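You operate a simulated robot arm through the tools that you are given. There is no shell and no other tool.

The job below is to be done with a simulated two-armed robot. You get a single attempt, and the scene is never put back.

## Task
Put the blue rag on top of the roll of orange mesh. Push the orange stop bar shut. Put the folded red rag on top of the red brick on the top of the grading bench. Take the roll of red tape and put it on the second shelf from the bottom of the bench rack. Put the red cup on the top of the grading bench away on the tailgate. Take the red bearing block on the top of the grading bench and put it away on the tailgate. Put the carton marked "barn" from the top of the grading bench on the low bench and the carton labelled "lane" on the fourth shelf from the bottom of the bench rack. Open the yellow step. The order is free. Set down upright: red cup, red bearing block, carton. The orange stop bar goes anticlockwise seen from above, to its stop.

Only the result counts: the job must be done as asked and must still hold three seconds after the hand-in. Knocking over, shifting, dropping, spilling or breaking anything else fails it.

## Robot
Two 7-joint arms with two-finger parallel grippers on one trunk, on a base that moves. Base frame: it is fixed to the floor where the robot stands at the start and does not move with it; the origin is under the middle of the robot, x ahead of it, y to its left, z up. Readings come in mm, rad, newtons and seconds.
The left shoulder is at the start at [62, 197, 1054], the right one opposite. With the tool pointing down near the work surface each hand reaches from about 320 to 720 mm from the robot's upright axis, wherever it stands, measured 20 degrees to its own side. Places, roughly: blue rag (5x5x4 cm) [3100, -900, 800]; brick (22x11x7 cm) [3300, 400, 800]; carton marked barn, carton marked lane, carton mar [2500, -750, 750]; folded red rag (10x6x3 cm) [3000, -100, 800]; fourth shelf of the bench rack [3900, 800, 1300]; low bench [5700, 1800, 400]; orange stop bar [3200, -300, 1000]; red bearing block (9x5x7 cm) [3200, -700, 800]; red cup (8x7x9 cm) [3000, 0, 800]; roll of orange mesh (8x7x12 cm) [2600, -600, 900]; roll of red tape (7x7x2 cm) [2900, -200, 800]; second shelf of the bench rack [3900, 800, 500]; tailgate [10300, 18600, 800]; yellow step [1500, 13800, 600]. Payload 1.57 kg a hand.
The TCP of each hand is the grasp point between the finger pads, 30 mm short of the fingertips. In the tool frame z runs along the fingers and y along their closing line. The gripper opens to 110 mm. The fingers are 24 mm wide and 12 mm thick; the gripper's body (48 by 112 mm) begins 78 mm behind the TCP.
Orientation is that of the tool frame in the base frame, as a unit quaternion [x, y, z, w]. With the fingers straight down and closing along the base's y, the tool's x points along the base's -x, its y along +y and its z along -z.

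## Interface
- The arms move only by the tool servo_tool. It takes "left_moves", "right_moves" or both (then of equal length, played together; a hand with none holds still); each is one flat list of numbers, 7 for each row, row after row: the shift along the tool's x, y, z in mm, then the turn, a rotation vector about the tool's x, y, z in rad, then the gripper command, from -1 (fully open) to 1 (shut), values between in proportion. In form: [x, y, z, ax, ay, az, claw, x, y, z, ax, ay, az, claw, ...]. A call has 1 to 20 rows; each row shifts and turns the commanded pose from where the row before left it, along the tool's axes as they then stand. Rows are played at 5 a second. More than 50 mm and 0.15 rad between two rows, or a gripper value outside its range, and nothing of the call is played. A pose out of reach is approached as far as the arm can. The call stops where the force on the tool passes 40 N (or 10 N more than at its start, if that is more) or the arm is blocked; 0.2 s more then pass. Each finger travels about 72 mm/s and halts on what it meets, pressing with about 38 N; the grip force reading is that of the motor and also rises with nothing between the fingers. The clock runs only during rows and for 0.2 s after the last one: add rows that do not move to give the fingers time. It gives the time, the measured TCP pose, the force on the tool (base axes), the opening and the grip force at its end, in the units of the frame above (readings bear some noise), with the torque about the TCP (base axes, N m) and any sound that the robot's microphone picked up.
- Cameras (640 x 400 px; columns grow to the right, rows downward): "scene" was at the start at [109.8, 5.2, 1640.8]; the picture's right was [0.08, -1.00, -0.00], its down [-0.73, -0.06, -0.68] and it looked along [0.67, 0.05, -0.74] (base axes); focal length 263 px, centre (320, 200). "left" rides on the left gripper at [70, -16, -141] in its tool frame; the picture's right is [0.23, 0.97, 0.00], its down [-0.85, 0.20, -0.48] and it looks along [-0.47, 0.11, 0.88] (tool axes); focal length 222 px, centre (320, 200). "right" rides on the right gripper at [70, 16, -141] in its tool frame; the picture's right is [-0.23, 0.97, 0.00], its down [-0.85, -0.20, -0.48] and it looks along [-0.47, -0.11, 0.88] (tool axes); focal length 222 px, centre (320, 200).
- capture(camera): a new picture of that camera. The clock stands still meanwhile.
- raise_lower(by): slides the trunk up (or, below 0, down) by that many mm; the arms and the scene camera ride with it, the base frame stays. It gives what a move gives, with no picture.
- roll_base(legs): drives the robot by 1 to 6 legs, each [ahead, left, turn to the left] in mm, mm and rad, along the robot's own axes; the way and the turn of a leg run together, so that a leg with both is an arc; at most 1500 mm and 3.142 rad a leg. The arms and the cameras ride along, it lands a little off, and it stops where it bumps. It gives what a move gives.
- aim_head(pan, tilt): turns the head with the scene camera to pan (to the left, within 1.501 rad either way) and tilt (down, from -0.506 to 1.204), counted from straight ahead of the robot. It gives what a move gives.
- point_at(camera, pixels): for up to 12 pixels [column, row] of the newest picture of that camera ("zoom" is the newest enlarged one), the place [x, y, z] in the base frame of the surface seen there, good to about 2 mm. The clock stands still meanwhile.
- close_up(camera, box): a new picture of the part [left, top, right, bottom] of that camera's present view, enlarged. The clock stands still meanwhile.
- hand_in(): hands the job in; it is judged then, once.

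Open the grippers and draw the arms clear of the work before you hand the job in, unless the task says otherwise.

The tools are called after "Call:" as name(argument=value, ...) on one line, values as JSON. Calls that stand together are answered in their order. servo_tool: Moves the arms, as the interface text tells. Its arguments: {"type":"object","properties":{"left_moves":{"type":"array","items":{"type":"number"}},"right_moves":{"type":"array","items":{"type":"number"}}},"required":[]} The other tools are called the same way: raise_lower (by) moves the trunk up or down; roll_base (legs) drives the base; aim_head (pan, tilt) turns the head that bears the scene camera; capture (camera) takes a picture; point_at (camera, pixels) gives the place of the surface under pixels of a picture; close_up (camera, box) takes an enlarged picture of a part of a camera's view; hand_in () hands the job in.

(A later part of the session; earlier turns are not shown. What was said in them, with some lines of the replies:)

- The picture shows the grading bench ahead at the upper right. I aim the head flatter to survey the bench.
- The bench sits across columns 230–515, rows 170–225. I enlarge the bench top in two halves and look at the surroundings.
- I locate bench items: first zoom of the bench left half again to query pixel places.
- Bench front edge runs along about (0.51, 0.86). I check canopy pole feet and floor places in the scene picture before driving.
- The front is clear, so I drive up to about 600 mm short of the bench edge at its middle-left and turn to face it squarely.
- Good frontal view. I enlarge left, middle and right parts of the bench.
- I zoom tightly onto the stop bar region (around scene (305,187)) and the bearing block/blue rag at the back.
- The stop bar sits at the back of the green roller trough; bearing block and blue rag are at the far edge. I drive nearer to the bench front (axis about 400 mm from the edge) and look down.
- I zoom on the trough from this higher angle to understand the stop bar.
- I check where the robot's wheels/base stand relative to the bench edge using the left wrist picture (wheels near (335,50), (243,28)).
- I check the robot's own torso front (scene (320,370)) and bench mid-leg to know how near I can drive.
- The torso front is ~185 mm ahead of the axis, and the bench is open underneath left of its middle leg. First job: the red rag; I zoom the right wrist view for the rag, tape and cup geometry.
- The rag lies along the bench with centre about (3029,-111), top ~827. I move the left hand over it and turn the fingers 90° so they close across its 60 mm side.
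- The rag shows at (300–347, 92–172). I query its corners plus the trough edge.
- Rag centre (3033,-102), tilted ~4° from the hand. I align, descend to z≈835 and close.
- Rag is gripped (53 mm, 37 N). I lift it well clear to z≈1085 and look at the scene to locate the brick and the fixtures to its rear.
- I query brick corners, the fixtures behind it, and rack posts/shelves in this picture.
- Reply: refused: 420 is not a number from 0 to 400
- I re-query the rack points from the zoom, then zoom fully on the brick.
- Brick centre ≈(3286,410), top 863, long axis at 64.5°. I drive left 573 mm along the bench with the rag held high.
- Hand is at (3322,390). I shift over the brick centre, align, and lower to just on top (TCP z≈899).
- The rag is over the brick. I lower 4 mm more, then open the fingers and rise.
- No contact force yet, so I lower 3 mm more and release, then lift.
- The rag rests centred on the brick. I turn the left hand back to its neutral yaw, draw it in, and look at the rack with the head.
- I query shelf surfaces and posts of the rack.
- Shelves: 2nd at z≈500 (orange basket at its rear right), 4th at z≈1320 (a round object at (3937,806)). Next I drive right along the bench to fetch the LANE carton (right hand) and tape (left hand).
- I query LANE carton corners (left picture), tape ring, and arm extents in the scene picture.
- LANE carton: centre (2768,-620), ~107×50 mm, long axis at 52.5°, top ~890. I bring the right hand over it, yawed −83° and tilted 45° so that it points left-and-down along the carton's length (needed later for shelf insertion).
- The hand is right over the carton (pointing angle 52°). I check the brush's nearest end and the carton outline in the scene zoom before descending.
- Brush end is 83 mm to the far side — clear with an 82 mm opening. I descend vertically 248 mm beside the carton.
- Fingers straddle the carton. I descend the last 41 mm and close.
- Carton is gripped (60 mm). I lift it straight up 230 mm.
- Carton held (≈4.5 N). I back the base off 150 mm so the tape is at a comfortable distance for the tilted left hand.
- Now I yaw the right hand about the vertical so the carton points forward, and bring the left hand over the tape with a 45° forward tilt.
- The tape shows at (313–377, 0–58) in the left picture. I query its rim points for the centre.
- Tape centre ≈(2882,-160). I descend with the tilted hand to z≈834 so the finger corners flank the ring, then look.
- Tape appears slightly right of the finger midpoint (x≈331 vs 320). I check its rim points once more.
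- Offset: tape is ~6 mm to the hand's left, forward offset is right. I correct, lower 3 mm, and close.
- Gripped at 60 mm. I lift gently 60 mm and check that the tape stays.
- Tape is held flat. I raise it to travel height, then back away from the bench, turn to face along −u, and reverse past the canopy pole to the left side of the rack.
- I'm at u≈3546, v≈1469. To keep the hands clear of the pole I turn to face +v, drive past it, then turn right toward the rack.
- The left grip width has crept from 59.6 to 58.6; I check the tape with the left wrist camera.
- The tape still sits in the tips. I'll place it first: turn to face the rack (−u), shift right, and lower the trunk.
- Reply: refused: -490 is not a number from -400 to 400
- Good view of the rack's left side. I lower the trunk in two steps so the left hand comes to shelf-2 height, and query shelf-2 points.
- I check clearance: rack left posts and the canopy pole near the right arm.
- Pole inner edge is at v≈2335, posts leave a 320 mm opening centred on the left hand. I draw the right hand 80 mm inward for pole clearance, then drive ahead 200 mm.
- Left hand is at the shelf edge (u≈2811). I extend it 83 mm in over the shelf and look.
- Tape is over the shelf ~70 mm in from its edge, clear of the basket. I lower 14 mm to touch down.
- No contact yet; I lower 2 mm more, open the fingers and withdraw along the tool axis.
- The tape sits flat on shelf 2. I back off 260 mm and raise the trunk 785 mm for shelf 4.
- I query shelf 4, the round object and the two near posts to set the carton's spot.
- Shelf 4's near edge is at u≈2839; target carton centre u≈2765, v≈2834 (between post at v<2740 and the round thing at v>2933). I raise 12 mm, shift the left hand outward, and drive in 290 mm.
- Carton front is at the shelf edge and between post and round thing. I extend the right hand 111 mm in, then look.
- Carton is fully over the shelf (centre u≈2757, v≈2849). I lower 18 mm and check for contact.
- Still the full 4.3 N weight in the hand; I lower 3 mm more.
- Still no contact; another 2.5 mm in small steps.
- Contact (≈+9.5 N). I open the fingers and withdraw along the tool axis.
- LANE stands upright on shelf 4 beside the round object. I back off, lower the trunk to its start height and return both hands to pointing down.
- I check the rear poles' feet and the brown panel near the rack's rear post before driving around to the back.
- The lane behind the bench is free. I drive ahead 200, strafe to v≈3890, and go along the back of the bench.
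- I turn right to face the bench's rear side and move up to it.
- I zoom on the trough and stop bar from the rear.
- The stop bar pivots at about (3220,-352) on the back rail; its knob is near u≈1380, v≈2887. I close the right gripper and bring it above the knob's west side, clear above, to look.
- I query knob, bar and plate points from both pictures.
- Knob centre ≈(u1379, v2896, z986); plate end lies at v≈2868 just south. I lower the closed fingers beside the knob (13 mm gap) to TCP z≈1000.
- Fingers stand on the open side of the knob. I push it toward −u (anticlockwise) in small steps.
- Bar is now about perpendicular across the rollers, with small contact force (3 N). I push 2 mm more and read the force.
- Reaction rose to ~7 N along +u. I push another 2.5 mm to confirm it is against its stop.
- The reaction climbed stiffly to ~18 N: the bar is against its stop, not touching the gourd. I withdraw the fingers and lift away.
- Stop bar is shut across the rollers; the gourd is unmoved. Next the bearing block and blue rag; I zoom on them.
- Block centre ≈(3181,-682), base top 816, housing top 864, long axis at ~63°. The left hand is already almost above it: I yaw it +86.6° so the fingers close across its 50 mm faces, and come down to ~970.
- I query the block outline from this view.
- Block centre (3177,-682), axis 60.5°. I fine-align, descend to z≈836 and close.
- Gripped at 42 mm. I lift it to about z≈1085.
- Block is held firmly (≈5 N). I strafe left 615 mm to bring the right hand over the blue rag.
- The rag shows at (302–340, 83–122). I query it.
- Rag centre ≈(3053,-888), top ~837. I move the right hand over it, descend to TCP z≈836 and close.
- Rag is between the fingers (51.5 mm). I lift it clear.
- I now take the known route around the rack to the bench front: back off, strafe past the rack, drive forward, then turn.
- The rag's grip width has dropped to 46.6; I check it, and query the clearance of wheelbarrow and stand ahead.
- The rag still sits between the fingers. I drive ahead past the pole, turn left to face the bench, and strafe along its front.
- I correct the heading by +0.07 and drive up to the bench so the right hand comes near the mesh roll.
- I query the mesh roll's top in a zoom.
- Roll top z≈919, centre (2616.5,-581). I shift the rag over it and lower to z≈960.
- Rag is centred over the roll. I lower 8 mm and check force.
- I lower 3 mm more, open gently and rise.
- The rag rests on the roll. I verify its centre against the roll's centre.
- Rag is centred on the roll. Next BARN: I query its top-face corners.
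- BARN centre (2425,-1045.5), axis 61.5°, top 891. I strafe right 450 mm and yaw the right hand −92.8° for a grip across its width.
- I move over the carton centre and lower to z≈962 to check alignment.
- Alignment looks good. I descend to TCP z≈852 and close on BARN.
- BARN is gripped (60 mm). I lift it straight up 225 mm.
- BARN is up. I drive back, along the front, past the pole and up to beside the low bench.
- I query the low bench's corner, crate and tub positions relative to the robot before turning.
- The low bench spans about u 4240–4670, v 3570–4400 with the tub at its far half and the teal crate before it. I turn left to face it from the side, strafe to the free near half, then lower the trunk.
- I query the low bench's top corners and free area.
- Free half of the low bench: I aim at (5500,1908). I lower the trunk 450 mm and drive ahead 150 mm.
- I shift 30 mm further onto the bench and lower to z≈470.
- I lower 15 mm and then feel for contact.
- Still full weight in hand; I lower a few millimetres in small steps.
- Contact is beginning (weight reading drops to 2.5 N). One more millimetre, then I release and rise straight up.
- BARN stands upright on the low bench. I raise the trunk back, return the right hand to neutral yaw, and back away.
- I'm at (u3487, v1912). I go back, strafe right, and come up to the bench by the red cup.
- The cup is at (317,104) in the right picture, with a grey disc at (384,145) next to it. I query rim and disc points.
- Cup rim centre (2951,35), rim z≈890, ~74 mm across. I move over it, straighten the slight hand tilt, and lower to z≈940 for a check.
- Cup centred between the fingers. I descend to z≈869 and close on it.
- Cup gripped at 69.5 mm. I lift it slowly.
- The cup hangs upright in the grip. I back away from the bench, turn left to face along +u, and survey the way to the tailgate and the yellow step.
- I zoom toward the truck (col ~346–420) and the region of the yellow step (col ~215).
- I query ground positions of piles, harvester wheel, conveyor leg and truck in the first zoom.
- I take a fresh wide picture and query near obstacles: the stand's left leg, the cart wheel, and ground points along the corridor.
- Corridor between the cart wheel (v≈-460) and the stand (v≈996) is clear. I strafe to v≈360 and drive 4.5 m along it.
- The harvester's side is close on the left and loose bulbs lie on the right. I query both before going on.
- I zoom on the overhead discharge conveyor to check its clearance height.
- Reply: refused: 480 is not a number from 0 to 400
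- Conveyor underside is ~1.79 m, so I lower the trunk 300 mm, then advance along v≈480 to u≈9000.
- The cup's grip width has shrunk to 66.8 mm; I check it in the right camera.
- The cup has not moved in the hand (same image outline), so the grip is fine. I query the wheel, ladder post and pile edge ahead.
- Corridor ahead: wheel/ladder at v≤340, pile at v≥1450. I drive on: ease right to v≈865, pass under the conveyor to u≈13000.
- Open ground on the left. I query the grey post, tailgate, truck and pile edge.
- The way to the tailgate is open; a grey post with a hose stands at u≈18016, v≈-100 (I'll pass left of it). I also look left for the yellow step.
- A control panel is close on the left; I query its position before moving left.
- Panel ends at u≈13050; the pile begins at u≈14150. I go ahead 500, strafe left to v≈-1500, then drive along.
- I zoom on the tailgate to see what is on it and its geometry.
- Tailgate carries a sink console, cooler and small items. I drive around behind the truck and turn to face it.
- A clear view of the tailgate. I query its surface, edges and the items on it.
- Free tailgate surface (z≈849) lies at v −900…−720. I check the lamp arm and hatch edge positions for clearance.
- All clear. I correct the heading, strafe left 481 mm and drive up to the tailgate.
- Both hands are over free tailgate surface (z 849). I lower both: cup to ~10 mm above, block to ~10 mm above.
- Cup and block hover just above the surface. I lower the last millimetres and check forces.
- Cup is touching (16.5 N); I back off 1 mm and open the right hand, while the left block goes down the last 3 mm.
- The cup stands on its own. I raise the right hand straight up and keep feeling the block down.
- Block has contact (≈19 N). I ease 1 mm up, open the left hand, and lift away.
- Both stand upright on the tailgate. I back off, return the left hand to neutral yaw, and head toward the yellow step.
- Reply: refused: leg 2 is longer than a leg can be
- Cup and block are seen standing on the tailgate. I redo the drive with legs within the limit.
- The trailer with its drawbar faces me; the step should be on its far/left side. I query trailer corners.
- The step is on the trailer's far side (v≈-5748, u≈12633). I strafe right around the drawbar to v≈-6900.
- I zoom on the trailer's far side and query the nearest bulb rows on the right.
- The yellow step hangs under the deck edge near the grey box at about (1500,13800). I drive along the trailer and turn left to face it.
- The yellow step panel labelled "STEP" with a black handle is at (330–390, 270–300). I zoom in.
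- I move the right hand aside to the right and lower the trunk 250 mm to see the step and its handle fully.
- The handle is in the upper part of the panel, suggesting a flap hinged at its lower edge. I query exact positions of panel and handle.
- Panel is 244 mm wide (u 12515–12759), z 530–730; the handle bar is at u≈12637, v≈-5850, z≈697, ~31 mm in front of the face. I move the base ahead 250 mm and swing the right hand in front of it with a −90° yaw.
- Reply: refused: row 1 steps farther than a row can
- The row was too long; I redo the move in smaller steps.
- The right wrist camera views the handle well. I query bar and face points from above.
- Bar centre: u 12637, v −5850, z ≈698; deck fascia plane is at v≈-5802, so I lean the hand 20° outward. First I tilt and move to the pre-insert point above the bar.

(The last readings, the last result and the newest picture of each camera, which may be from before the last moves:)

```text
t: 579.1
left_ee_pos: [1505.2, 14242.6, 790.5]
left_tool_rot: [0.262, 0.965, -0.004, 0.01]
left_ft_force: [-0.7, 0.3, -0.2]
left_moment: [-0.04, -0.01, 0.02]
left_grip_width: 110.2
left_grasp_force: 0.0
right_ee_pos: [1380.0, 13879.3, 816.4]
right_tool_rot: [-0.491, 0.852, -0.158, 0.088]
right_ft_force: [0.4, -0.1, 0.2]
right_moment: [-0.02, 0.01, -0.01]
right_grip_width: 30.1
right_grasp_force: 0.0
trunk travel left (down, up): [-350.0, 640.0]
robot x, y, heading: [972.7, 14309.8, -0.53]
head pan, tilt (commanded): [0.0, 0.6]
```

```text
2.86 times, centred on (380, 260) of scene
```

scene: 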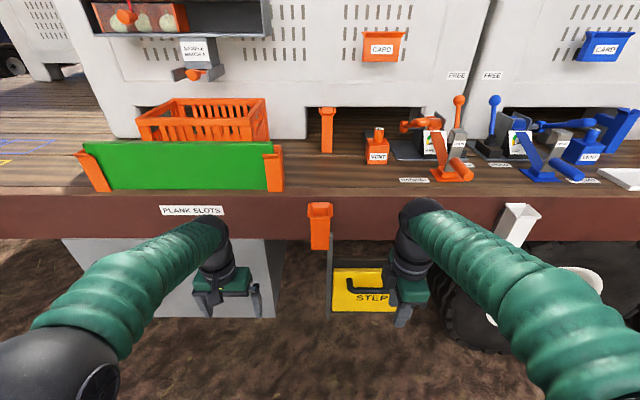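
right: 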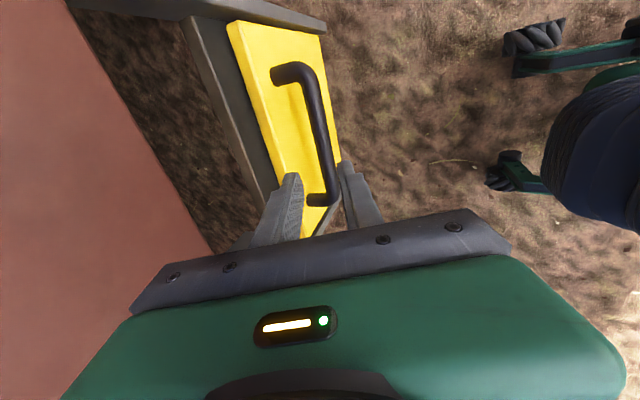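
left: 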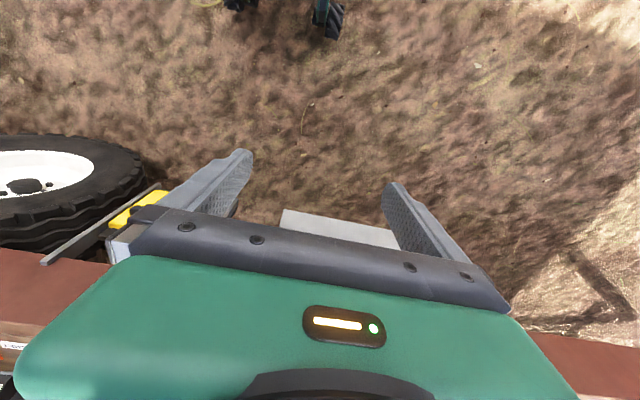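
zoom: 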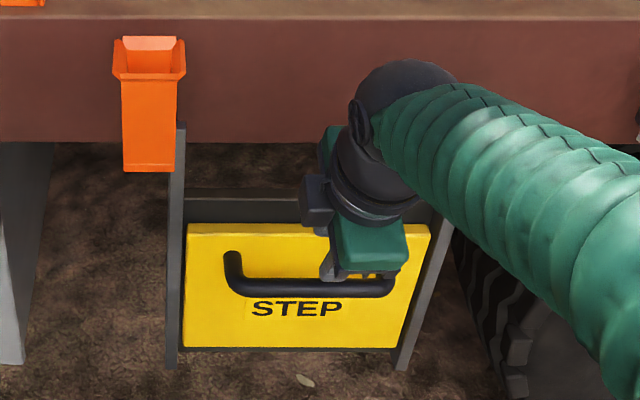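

The tool axis meets the bar's middle. I insert along the tool axis 108 mm so the fingers straddle the bar.

Call:
servo_tool(right_moves=[0, 0, 27, 0, 0, 0, 0.4545, 0, 0, 27, 0, 0, 0, 0.4545, 0, 0, 27, 0, 0, 0, 0.4545, 0, 0, 27, 0, 0, 0, 0.4545, 0, 0, 0, 0, 0, 0, 0.4545])

Call:
capture(camera="right")

Call:
close_up(camera="scene", box=[300, 190, 460, 330])

```text
t: 580.3
left_ee_pos: [1504.6, 14243.7, 788.3]
left_tool_rot: [0.261, 0.965, -0.003, 0.01]
left_ft_force: [0.7, 0.0, 0.7]
left_moment: [0.01, -0.04, 0.0]
left_grip_width: 110.1
left_grasp_force: 0.1
right_ee_pos: [1411.2, 13859.0, 715.4]
right_tool_rot: [-0.49, 0.853, -0.158, 0.088]
right_ft_force: [-0.4, 0.3, 0.2]
right_moment: [-0.03, 0.02, 0.02]
right_grip_width: 29.9
right_grasp_force: 0.1
trunk travel left (down, up): [-350.0, 640.0]
robot x, y, heading: [969.3, 14312.1, -0.527]
head pan, tilt (commanded): [0.0, 0.6]
```

```text
taken
```

right: 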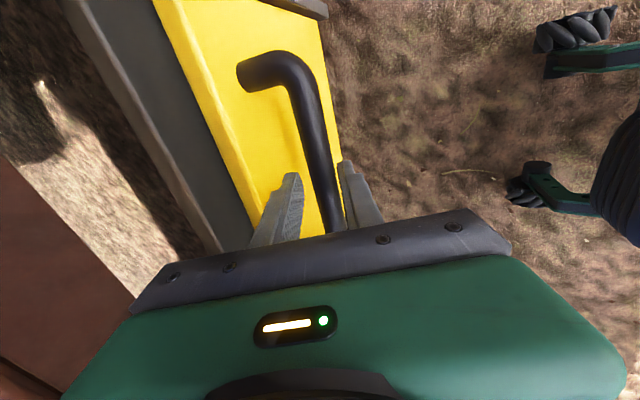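

```text
2.86 times, centred on (380, 260) of scene
```

zoom: 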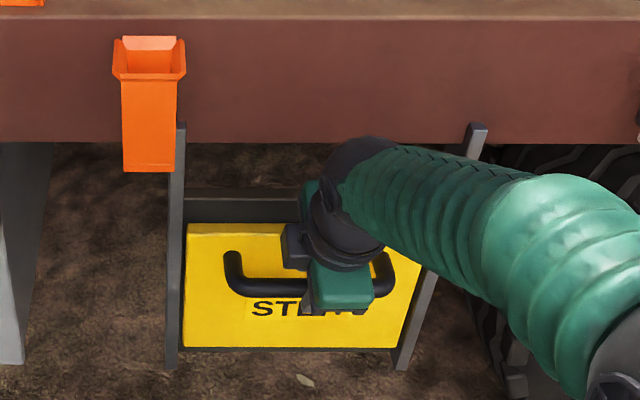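

The fingers straddle the bar freely. I pull the first 12° along the expected arc (hand turning with the panel) and check force and picture.

Call:
servo_tool(right_moves=[0, 9.3, -0.25, 0.05, 0, 0, 0.4545, 0, 9.3, -0.25, 0.05, 0, 0, 0.4545, 0, 9.3, -0.25, 0.05, 0, 0, 0.4545, 0, 9.3, -0.25, 0.05, 0, 0, 0.4545])

Call:
capture(camera="right")

Call:
close_up(camera="scene", box=[300, 190, 460, 330])

```text
t: 581.3
left_ee_pos: [1504.1, 14243.0, 788.2]
left_tool_rot: [0.262, 0.965, -0.003, 0.01]
left_ft_force: [0.5, -0.2, 0.0]
left_moment: [0.03, -0.01, 0.0]
left_grip_width: 110.2
left_grasp_force: 0.1
right_ee_pos: [1381.5, 13877.9, 699.7]
right_tool_rot: [-0.478, 0.834, -0.242, 0.135]
right_ft_force: [0.2, 0.1, 0.4]
right_moment: [-0.03, 0.01, 0.01]
right_grip_width: 30.0
right_grasp_force: 0.0
trunk travel left (down, up): [-350.0, 640.0]
robot x, y, heading: [969.5, 14312.2, -0.531]
head pan, tilt (commanded): [0.0, 0.6]
```

```text
taken
```

right: 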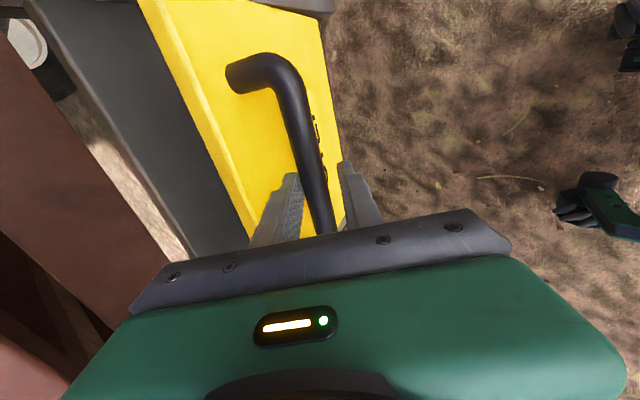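

```text
2.86 times, centred on (380, 260) of scene
```

zoom: 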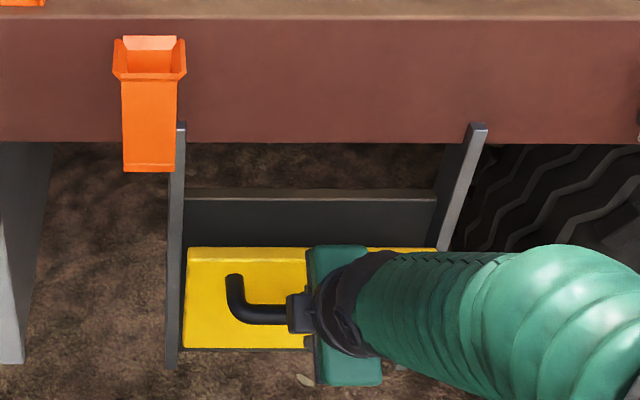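

The panel is folding outward about its lower edge with almost no force. I continue to about 40°.

Call:
servo_tool(right_moves=[0, 18.65, -0.5, 0.1, 0, 0, 0.4545, 0, 18.65, -0.5, 0.1, 0, 0, 0.4545, 0, 18.65, -0.5, 0.1, 0, 0, 0.4545, 0, 18.65, -0.5, 0.1, 0, 0, 0.4545, 0, 18.65, -0.5, 0.1, 0, 0, 0.4545])

Call:
capture(camera="right")

Call:
close_up(camera="scene", box=[300, 190, 460, 330])

```text
t: 582.5
left_ee_pos: [1503.8, 14243.1, 788.8]
left_tool_rot: [0.263, 0.965, -0.002, 0.012]
left_ft_force: [-0.3, 0.3, 0.1]
left_moment: [0.03, -0.02, 0.0]
left_grip_width: 110.0
left_grasp_force: 0.1
right_ee_pos: [1348.2, 13890.1, 729.5]
right_tool_rot: [-0.363, 0.743, -0.467, 0.313]
right_ft_force: [0.6, -0.9, 0.3]
right_moment: [0.01, -0.01, 0.0]
right_grip_width: 30.0
right_grasp_force: 0.1
trunk travel left (down, up): [-350.0, 640.0]
robot x, y, heading: [970.0, 14310.0, -0.534]
head pan, tilt (commanded): [0.0, 0.6]
stopped in row 5 (right hand): the arm was blocked; the commanded pose is now the measured one
```

```text
taken
```

right: 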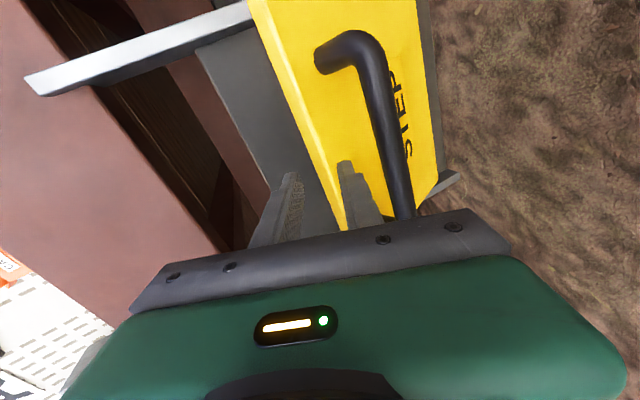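

```text
2.86 times, centred on (380, 260) of scene
```

zoom: 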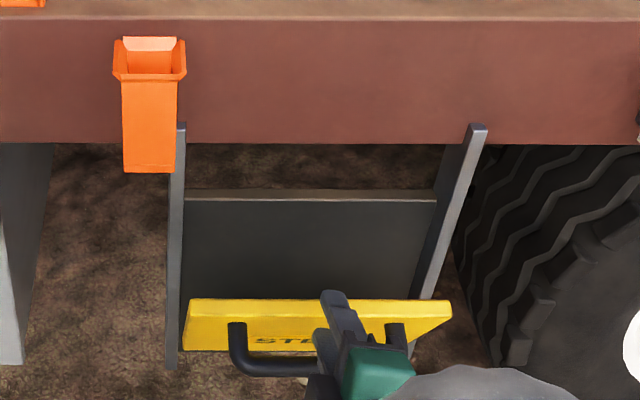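

The arm hit a limit in the last row; the panel is now part open. I look closely where the fingers are relative to bar and panel.

Call:
close_up(camera="right", box=[200, 20, 480, 240])

Call:
point_at(camera="zoom", pixels=[[345, 120], [440, 250], [500, 340], [330, 350], [300, 330], [190, 100], [400, 60], [520, 100], [350, 280], [215, 320]])

Call:
capture(camera="scene")

```text
1.82 times, centred on (340, 130) of right
```

zoom: 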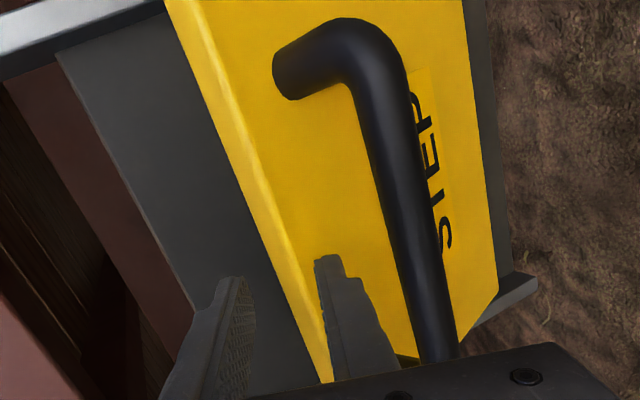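

```text
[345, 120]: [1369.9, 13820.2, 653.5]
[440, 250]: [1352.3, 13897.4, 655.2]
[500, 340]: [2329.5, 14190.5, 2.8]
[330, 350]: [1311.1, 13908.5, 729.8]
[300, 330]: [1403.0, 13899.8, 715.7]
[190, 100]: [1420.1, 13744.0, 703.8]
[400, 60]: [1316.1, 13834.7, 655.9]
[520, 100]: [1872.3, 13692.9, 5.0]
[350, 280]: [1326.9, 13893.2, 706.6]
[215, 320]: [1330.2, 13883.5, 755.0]
```

```text
taken
```

scene: 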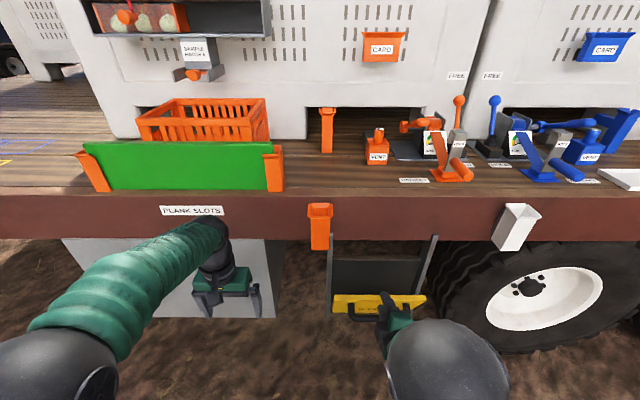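

The fingers have come out above the bar; the panel rests part-open (~27°). I retreat outward and turn the hand back to pointing down.

Call:
servo_tool(right_moves=[0, 0, -40, 0, 0, 0, 0.4545, 0, 0, -40, 0, 0, 0, 0.4545, 0, 0, -40, 0, 0, 0, 0.4545, 0, 0, 0, -0.149, 0, 0, 1, 0, 0, 0, -0.149, 0, 0, 1, 0, 0, 0, -0.149, 0, 0, 1, 0, 0, 0, -0.149, 0, 0, 1, 0, 0, 0, -0.149, 0, 0, 1, 0, 0, 0, -0.149, 0, 0, 1, 0, 0, 0, -0.149, 0, 0, 1, 0, 0, 0, -0.149, 0, 0, 1])

Call:
capture(camera="scene")

Call:
capture(camera="right")

```text
t: 583.8
left_ee_pos: [1501.4, 14243.0, 789.6]
left_tool_rot: [0.262, 0.965, -0.004, 0.012]
left_ft_force: [-0.1, -0.2, 0.7]
left_moment: [-0.01, -0.03, 0.03]
left_grip_width: 110.0
left_grasp_force: 0.0
right_ee_pos: [1328.7, 13907.7, 696.6]
right_tool_rot: [-0.441, 0.824, -0.302, 0.188]
right_ft_force: [-0.5, -1.0, -0.3]
right_moment: [-0.03, 0.02, 0.02]
right_grip_width: 0.1
right_grasp_force: 21.1
right hand out of reach, approached as far as the arm can: row 1, 2, 3
trunk travel left (down, up): [-350.0, 640.0]
robot x, y, heading: [971.3, 14311.6, -0.533]
head pan, tilt (commanded): [0.0, 0.6]
stopped in row 6 (right hand): the arm was blocked; the commanded pose is now the measured one
```

```text
taken
```

scene: 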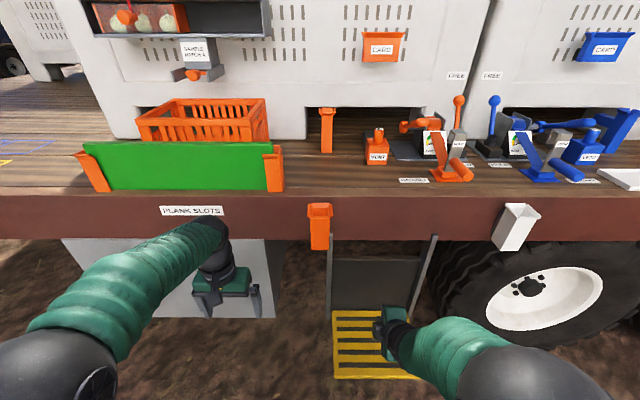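

```text
taken
```

right: 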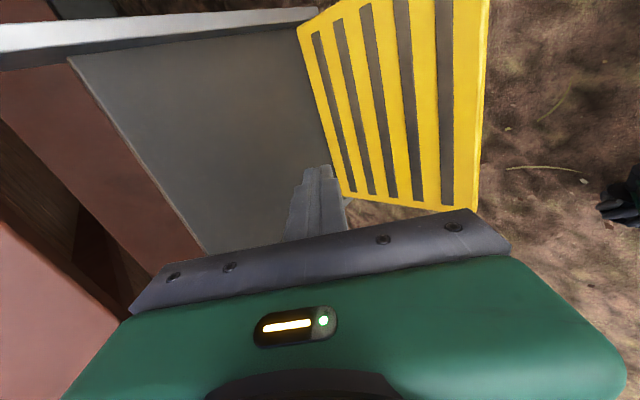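

The step has swung fully down — its ribbed tread faces up. I query whether the tread is level.

Call:
close_up(camera="scene", box=[300, 280, 460, 400])

Call:
point_at(camera="zoom", pixels=[[140, 120], [140, 380], [200, 385], [300, 130], [130, 250], [250, 300], [160, 390], [440, 385], [250, 385]])

```text
3.33 times, centred on (380, 340) of scene
```

zoom: 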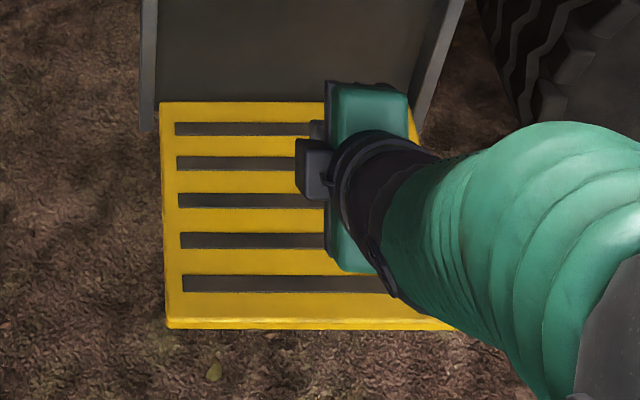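

```text
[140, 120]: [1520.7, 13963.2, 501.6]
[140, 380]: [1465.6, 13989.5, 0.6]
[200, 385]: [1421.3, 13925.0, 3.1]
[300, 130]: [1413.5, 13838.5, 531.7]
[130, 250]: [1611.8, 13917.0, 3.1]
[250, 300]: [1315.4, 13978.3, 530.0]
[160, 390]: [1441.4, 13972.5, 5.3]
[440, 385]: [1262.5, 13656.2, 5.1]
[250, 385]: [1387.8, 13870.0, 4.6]
```

The tread is level (z 531.7 at the hinge, 530.0 near the outer edge): the step is fully open. I back the base off, taking the hand clear of it.

Call:
roll_base(legs=[[-300, 0, 0]])

Call:
servo_tool(right_moves=[0, 0, 0, -0.12, 0, 0, 1, 0, 0, 0, -0.12, 0, 0, 1, 0, 0, 0, -0.12, 0, 0, 1, 0, 0, 0, -0.12, 0, 0, 1, 0, 0, 0, -0.12, 0, 0, 1, 0, 0, 0, -0.12, 0, 0, 1])

Call:
capture(camera="scene")

```text
t: 585.8
left_ee_pos: [1248.8, 14395.5, 790.1]
left_tool_rot: [0.259, 0.966, -0.003, 0.011]
left_ft_force: [-0.2, -0.5, 0.6]
left_moment: [0.0, -0.01, 0.01]
left_grip_width: 110.2
left_grasp_force: 0.1
right_ee_pos: [1078.8, 14058.9, 697.3]
right_tool_rot: [-0.444, 0.822, -0.303, 0.189]
right_ft_force: [0.2, -0.5, 0.5]
right_moment: [-0.01, -0.01, 0.01]
right_grip_width: 0.1
right_grasp_force: 21.5
trunk travel left (down, up): [-350.0, 640.0]
robot x, y, heading: [719.4, 14464.0, -0.521]
head pan, tilt (commanded): [0.0, 0.6]
```

```text
t: 587.2
left_ee_pos: [1248.8, 14395.5, 788.7]
left_tool_rot: [0.259, 0.966, -0.004, 0.012]
left_ft_force: [-0.3, -0.8, -0.4]
left_moment: [0.0, 0.0, 0.02]
left_grip_width: 109.8
left_grasp_force: 0.0
right_ee_pos: [1078.1, 14058.9, 697.1]
right_tool_rot: [-0.482, 0.876, 0.008, 0.021]
right_ft_force: [0.0, 0.4, -0.3]
right_moment: [0.0, 0.02, -0.04]
right_grip_width: 0.1
right_grasp_force: 21.3
trunk travel left (down, up): [-350.0, 640.0]
robot x, y, heading: [719.4, 14457.3, -0.527]
head pan, tilt (commanded): [0.0, 0.6]
```

```text
taken
```

scene: 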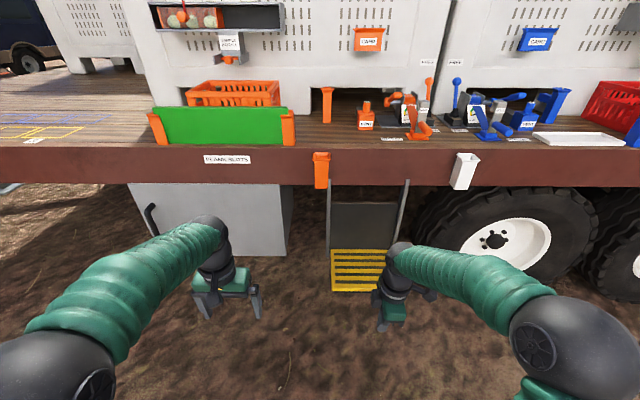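

The step is down. I verify the tread's levelness with more points from this viewpoint.

Call:
close_up(camera="scene", box=[310, 180, 430, 310])

Call:
point_at(camera="zoom", pixels=[[110, 240], [115, 275], [118, 310], [120, 330], [200, 240], [200, 310], [240, 330], [120, 338], [150, 260], [150, 285]])

```text
3.08 times, centred on (370, 245) of scene
```

zoom: 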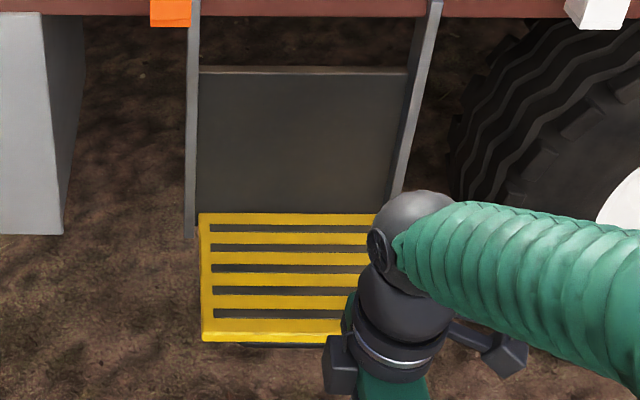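

```text
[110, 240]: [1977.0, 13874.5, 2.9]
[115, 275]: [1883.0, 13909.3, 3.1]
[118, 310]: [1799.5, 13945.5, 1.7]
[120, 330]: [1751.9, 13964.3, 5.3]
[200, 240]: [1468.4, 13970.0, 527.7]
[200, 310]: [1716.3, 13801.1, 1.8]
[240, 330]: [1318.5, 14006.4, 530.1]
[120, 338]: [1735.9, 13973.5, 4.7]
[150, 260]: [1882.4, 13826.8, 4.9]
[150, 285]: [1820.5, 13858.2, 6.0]
```

Call:
point_at(camera="zoom", pixels=[[250, 219], [320, 219], [250, 238], [300, 258], [250, 280], [300, 302], [250, 326], [310, 326], [230, 345]])

```text
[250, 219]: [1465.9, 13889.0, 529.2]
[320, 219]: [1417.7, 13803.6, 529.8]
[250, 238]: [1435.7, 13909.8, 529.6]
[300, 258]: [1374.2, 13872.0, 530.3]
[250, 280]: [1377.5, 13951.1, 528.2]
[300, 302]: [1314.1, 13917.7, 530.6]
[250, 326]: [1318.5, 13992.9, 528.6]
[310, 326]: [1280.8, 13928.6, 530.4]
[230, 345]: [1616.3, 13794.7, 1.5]
```

The tread is level within a millimetre: fully open. I open the right gripper and draw back clear of the trailer.

Call:
servo_tool(right_moves=[0, 0, -20, 0, 0, 0, -1, 0, 0, -20, 0, 0, 0, -1, 0, 0, -20, 0, 0, 0, -1, 0, 0, 0, 0, 0, 0, -1])

Call:
roll_base(legs=[[-300, 0, 0]])

Call:
capture(camera="scene")

```text
t: 588.2
left_ee_pos: [1248.2, 14395.5, 790.6]
left_tool_rot: [0.259, 0.966, -0.002, 0.011]
left_ft_force: [0.0, 0.3, -0.2]
left_moment: [0.01, -0.01, -0.03]
left_grip_width: 109.9
left_grasp_force: 0.1
right_ee_pos: [1076.0, 14057.8, 758.3]
right_tool_rot: [-0.481, 0.876, 0.007, 0.021]
right_ft_force: [-0.2, -0.2, 0.3]
right_moment: [-0.02, 0.02, 0.0]
right_grip_width: 109.8
right_grasp_force: 0.0
trunk travel left (down, up): [-350.0, 640.0]
robot x, y, heading: [715.9, 14460.3, -0.527]
head pan, tilt (commanded): [0.0, 0.6]
```

```text
t: 590.3
left_ee_pos: [986.3, 14547.1, 790.7]
left_tool_rot: [0.259, 0.966, -0.004, 0.013]
left_ft_force: [-0.2, -0.5, 0.1]
left_moment: [-0.02, -0.01, 0.01]
left_grip_width: 109.9
left_grasp_force: 0.0
right_ee_pos: [815.0, 14209.3, 758.9]
right_tool_rot: [-0.482, 0.876, 0.005, 0.021]
right_ft_force: [-0.3, -0.6, -0.3]
right_moment: [-0.03, 0.03, 0.02]
right_grip_width: 109.9
right_grasp_force: 0.1
trunk travel left (down, up): [-350.0, 640.0]
robot x, y, heading: [453.1, 14614.0, -0.52]
head pan, tilt (commanded): [0.0, 0.6]
```

```text
taken
```

scene: 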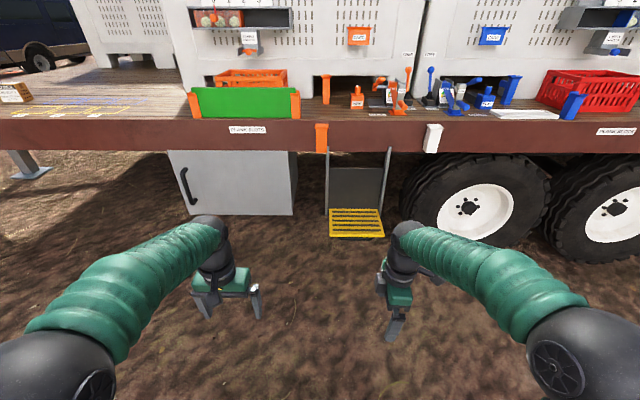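

The step stays open, both grippers are empty and open, and the arms are clear. All nine jobs were confirmed in pictures as they were done, so I hand in.

Call:
hand_in()

```text
The job is handed in.
```

I did every part of the job and handed it in. I checked each item in pictures or force readings as I finished it, but did not drive back to recheck the bench or rack at the end.

| Item | Result |
|---|---|
| Blue rag | Rests centred on top of the roll of orange mesh |
| Orange stop bar | Pushed anticlockwise across the rollers until the force rose sharply to about 18 N, which I took as its stop; the gourd beside it did not move |
| Folded red rag | Lies centred on the red brick |
| Red tape | Flat on the second shelf of the bench rack |
| "lane" carton | Upright on the fourth shelf of the bench rack |
| "barn" carton | Upright on the low bench |
| Red cup and red bearing block | Both upright on the tailgate |
| Yellow step | Fully open; the tread measures level to about a millimetre |

**Yellow step:** it did not go as planned. The right arm was stopped twice as "blocked", probably at a reach or joint limit, since the force on the hand stayed near zero. The step fell fully open while I was drawing the hand back. In the later pictures nothing around it looks disturbed.

I released everything carried, opened both grippers and drew the arms clear of the trailer before handing in.
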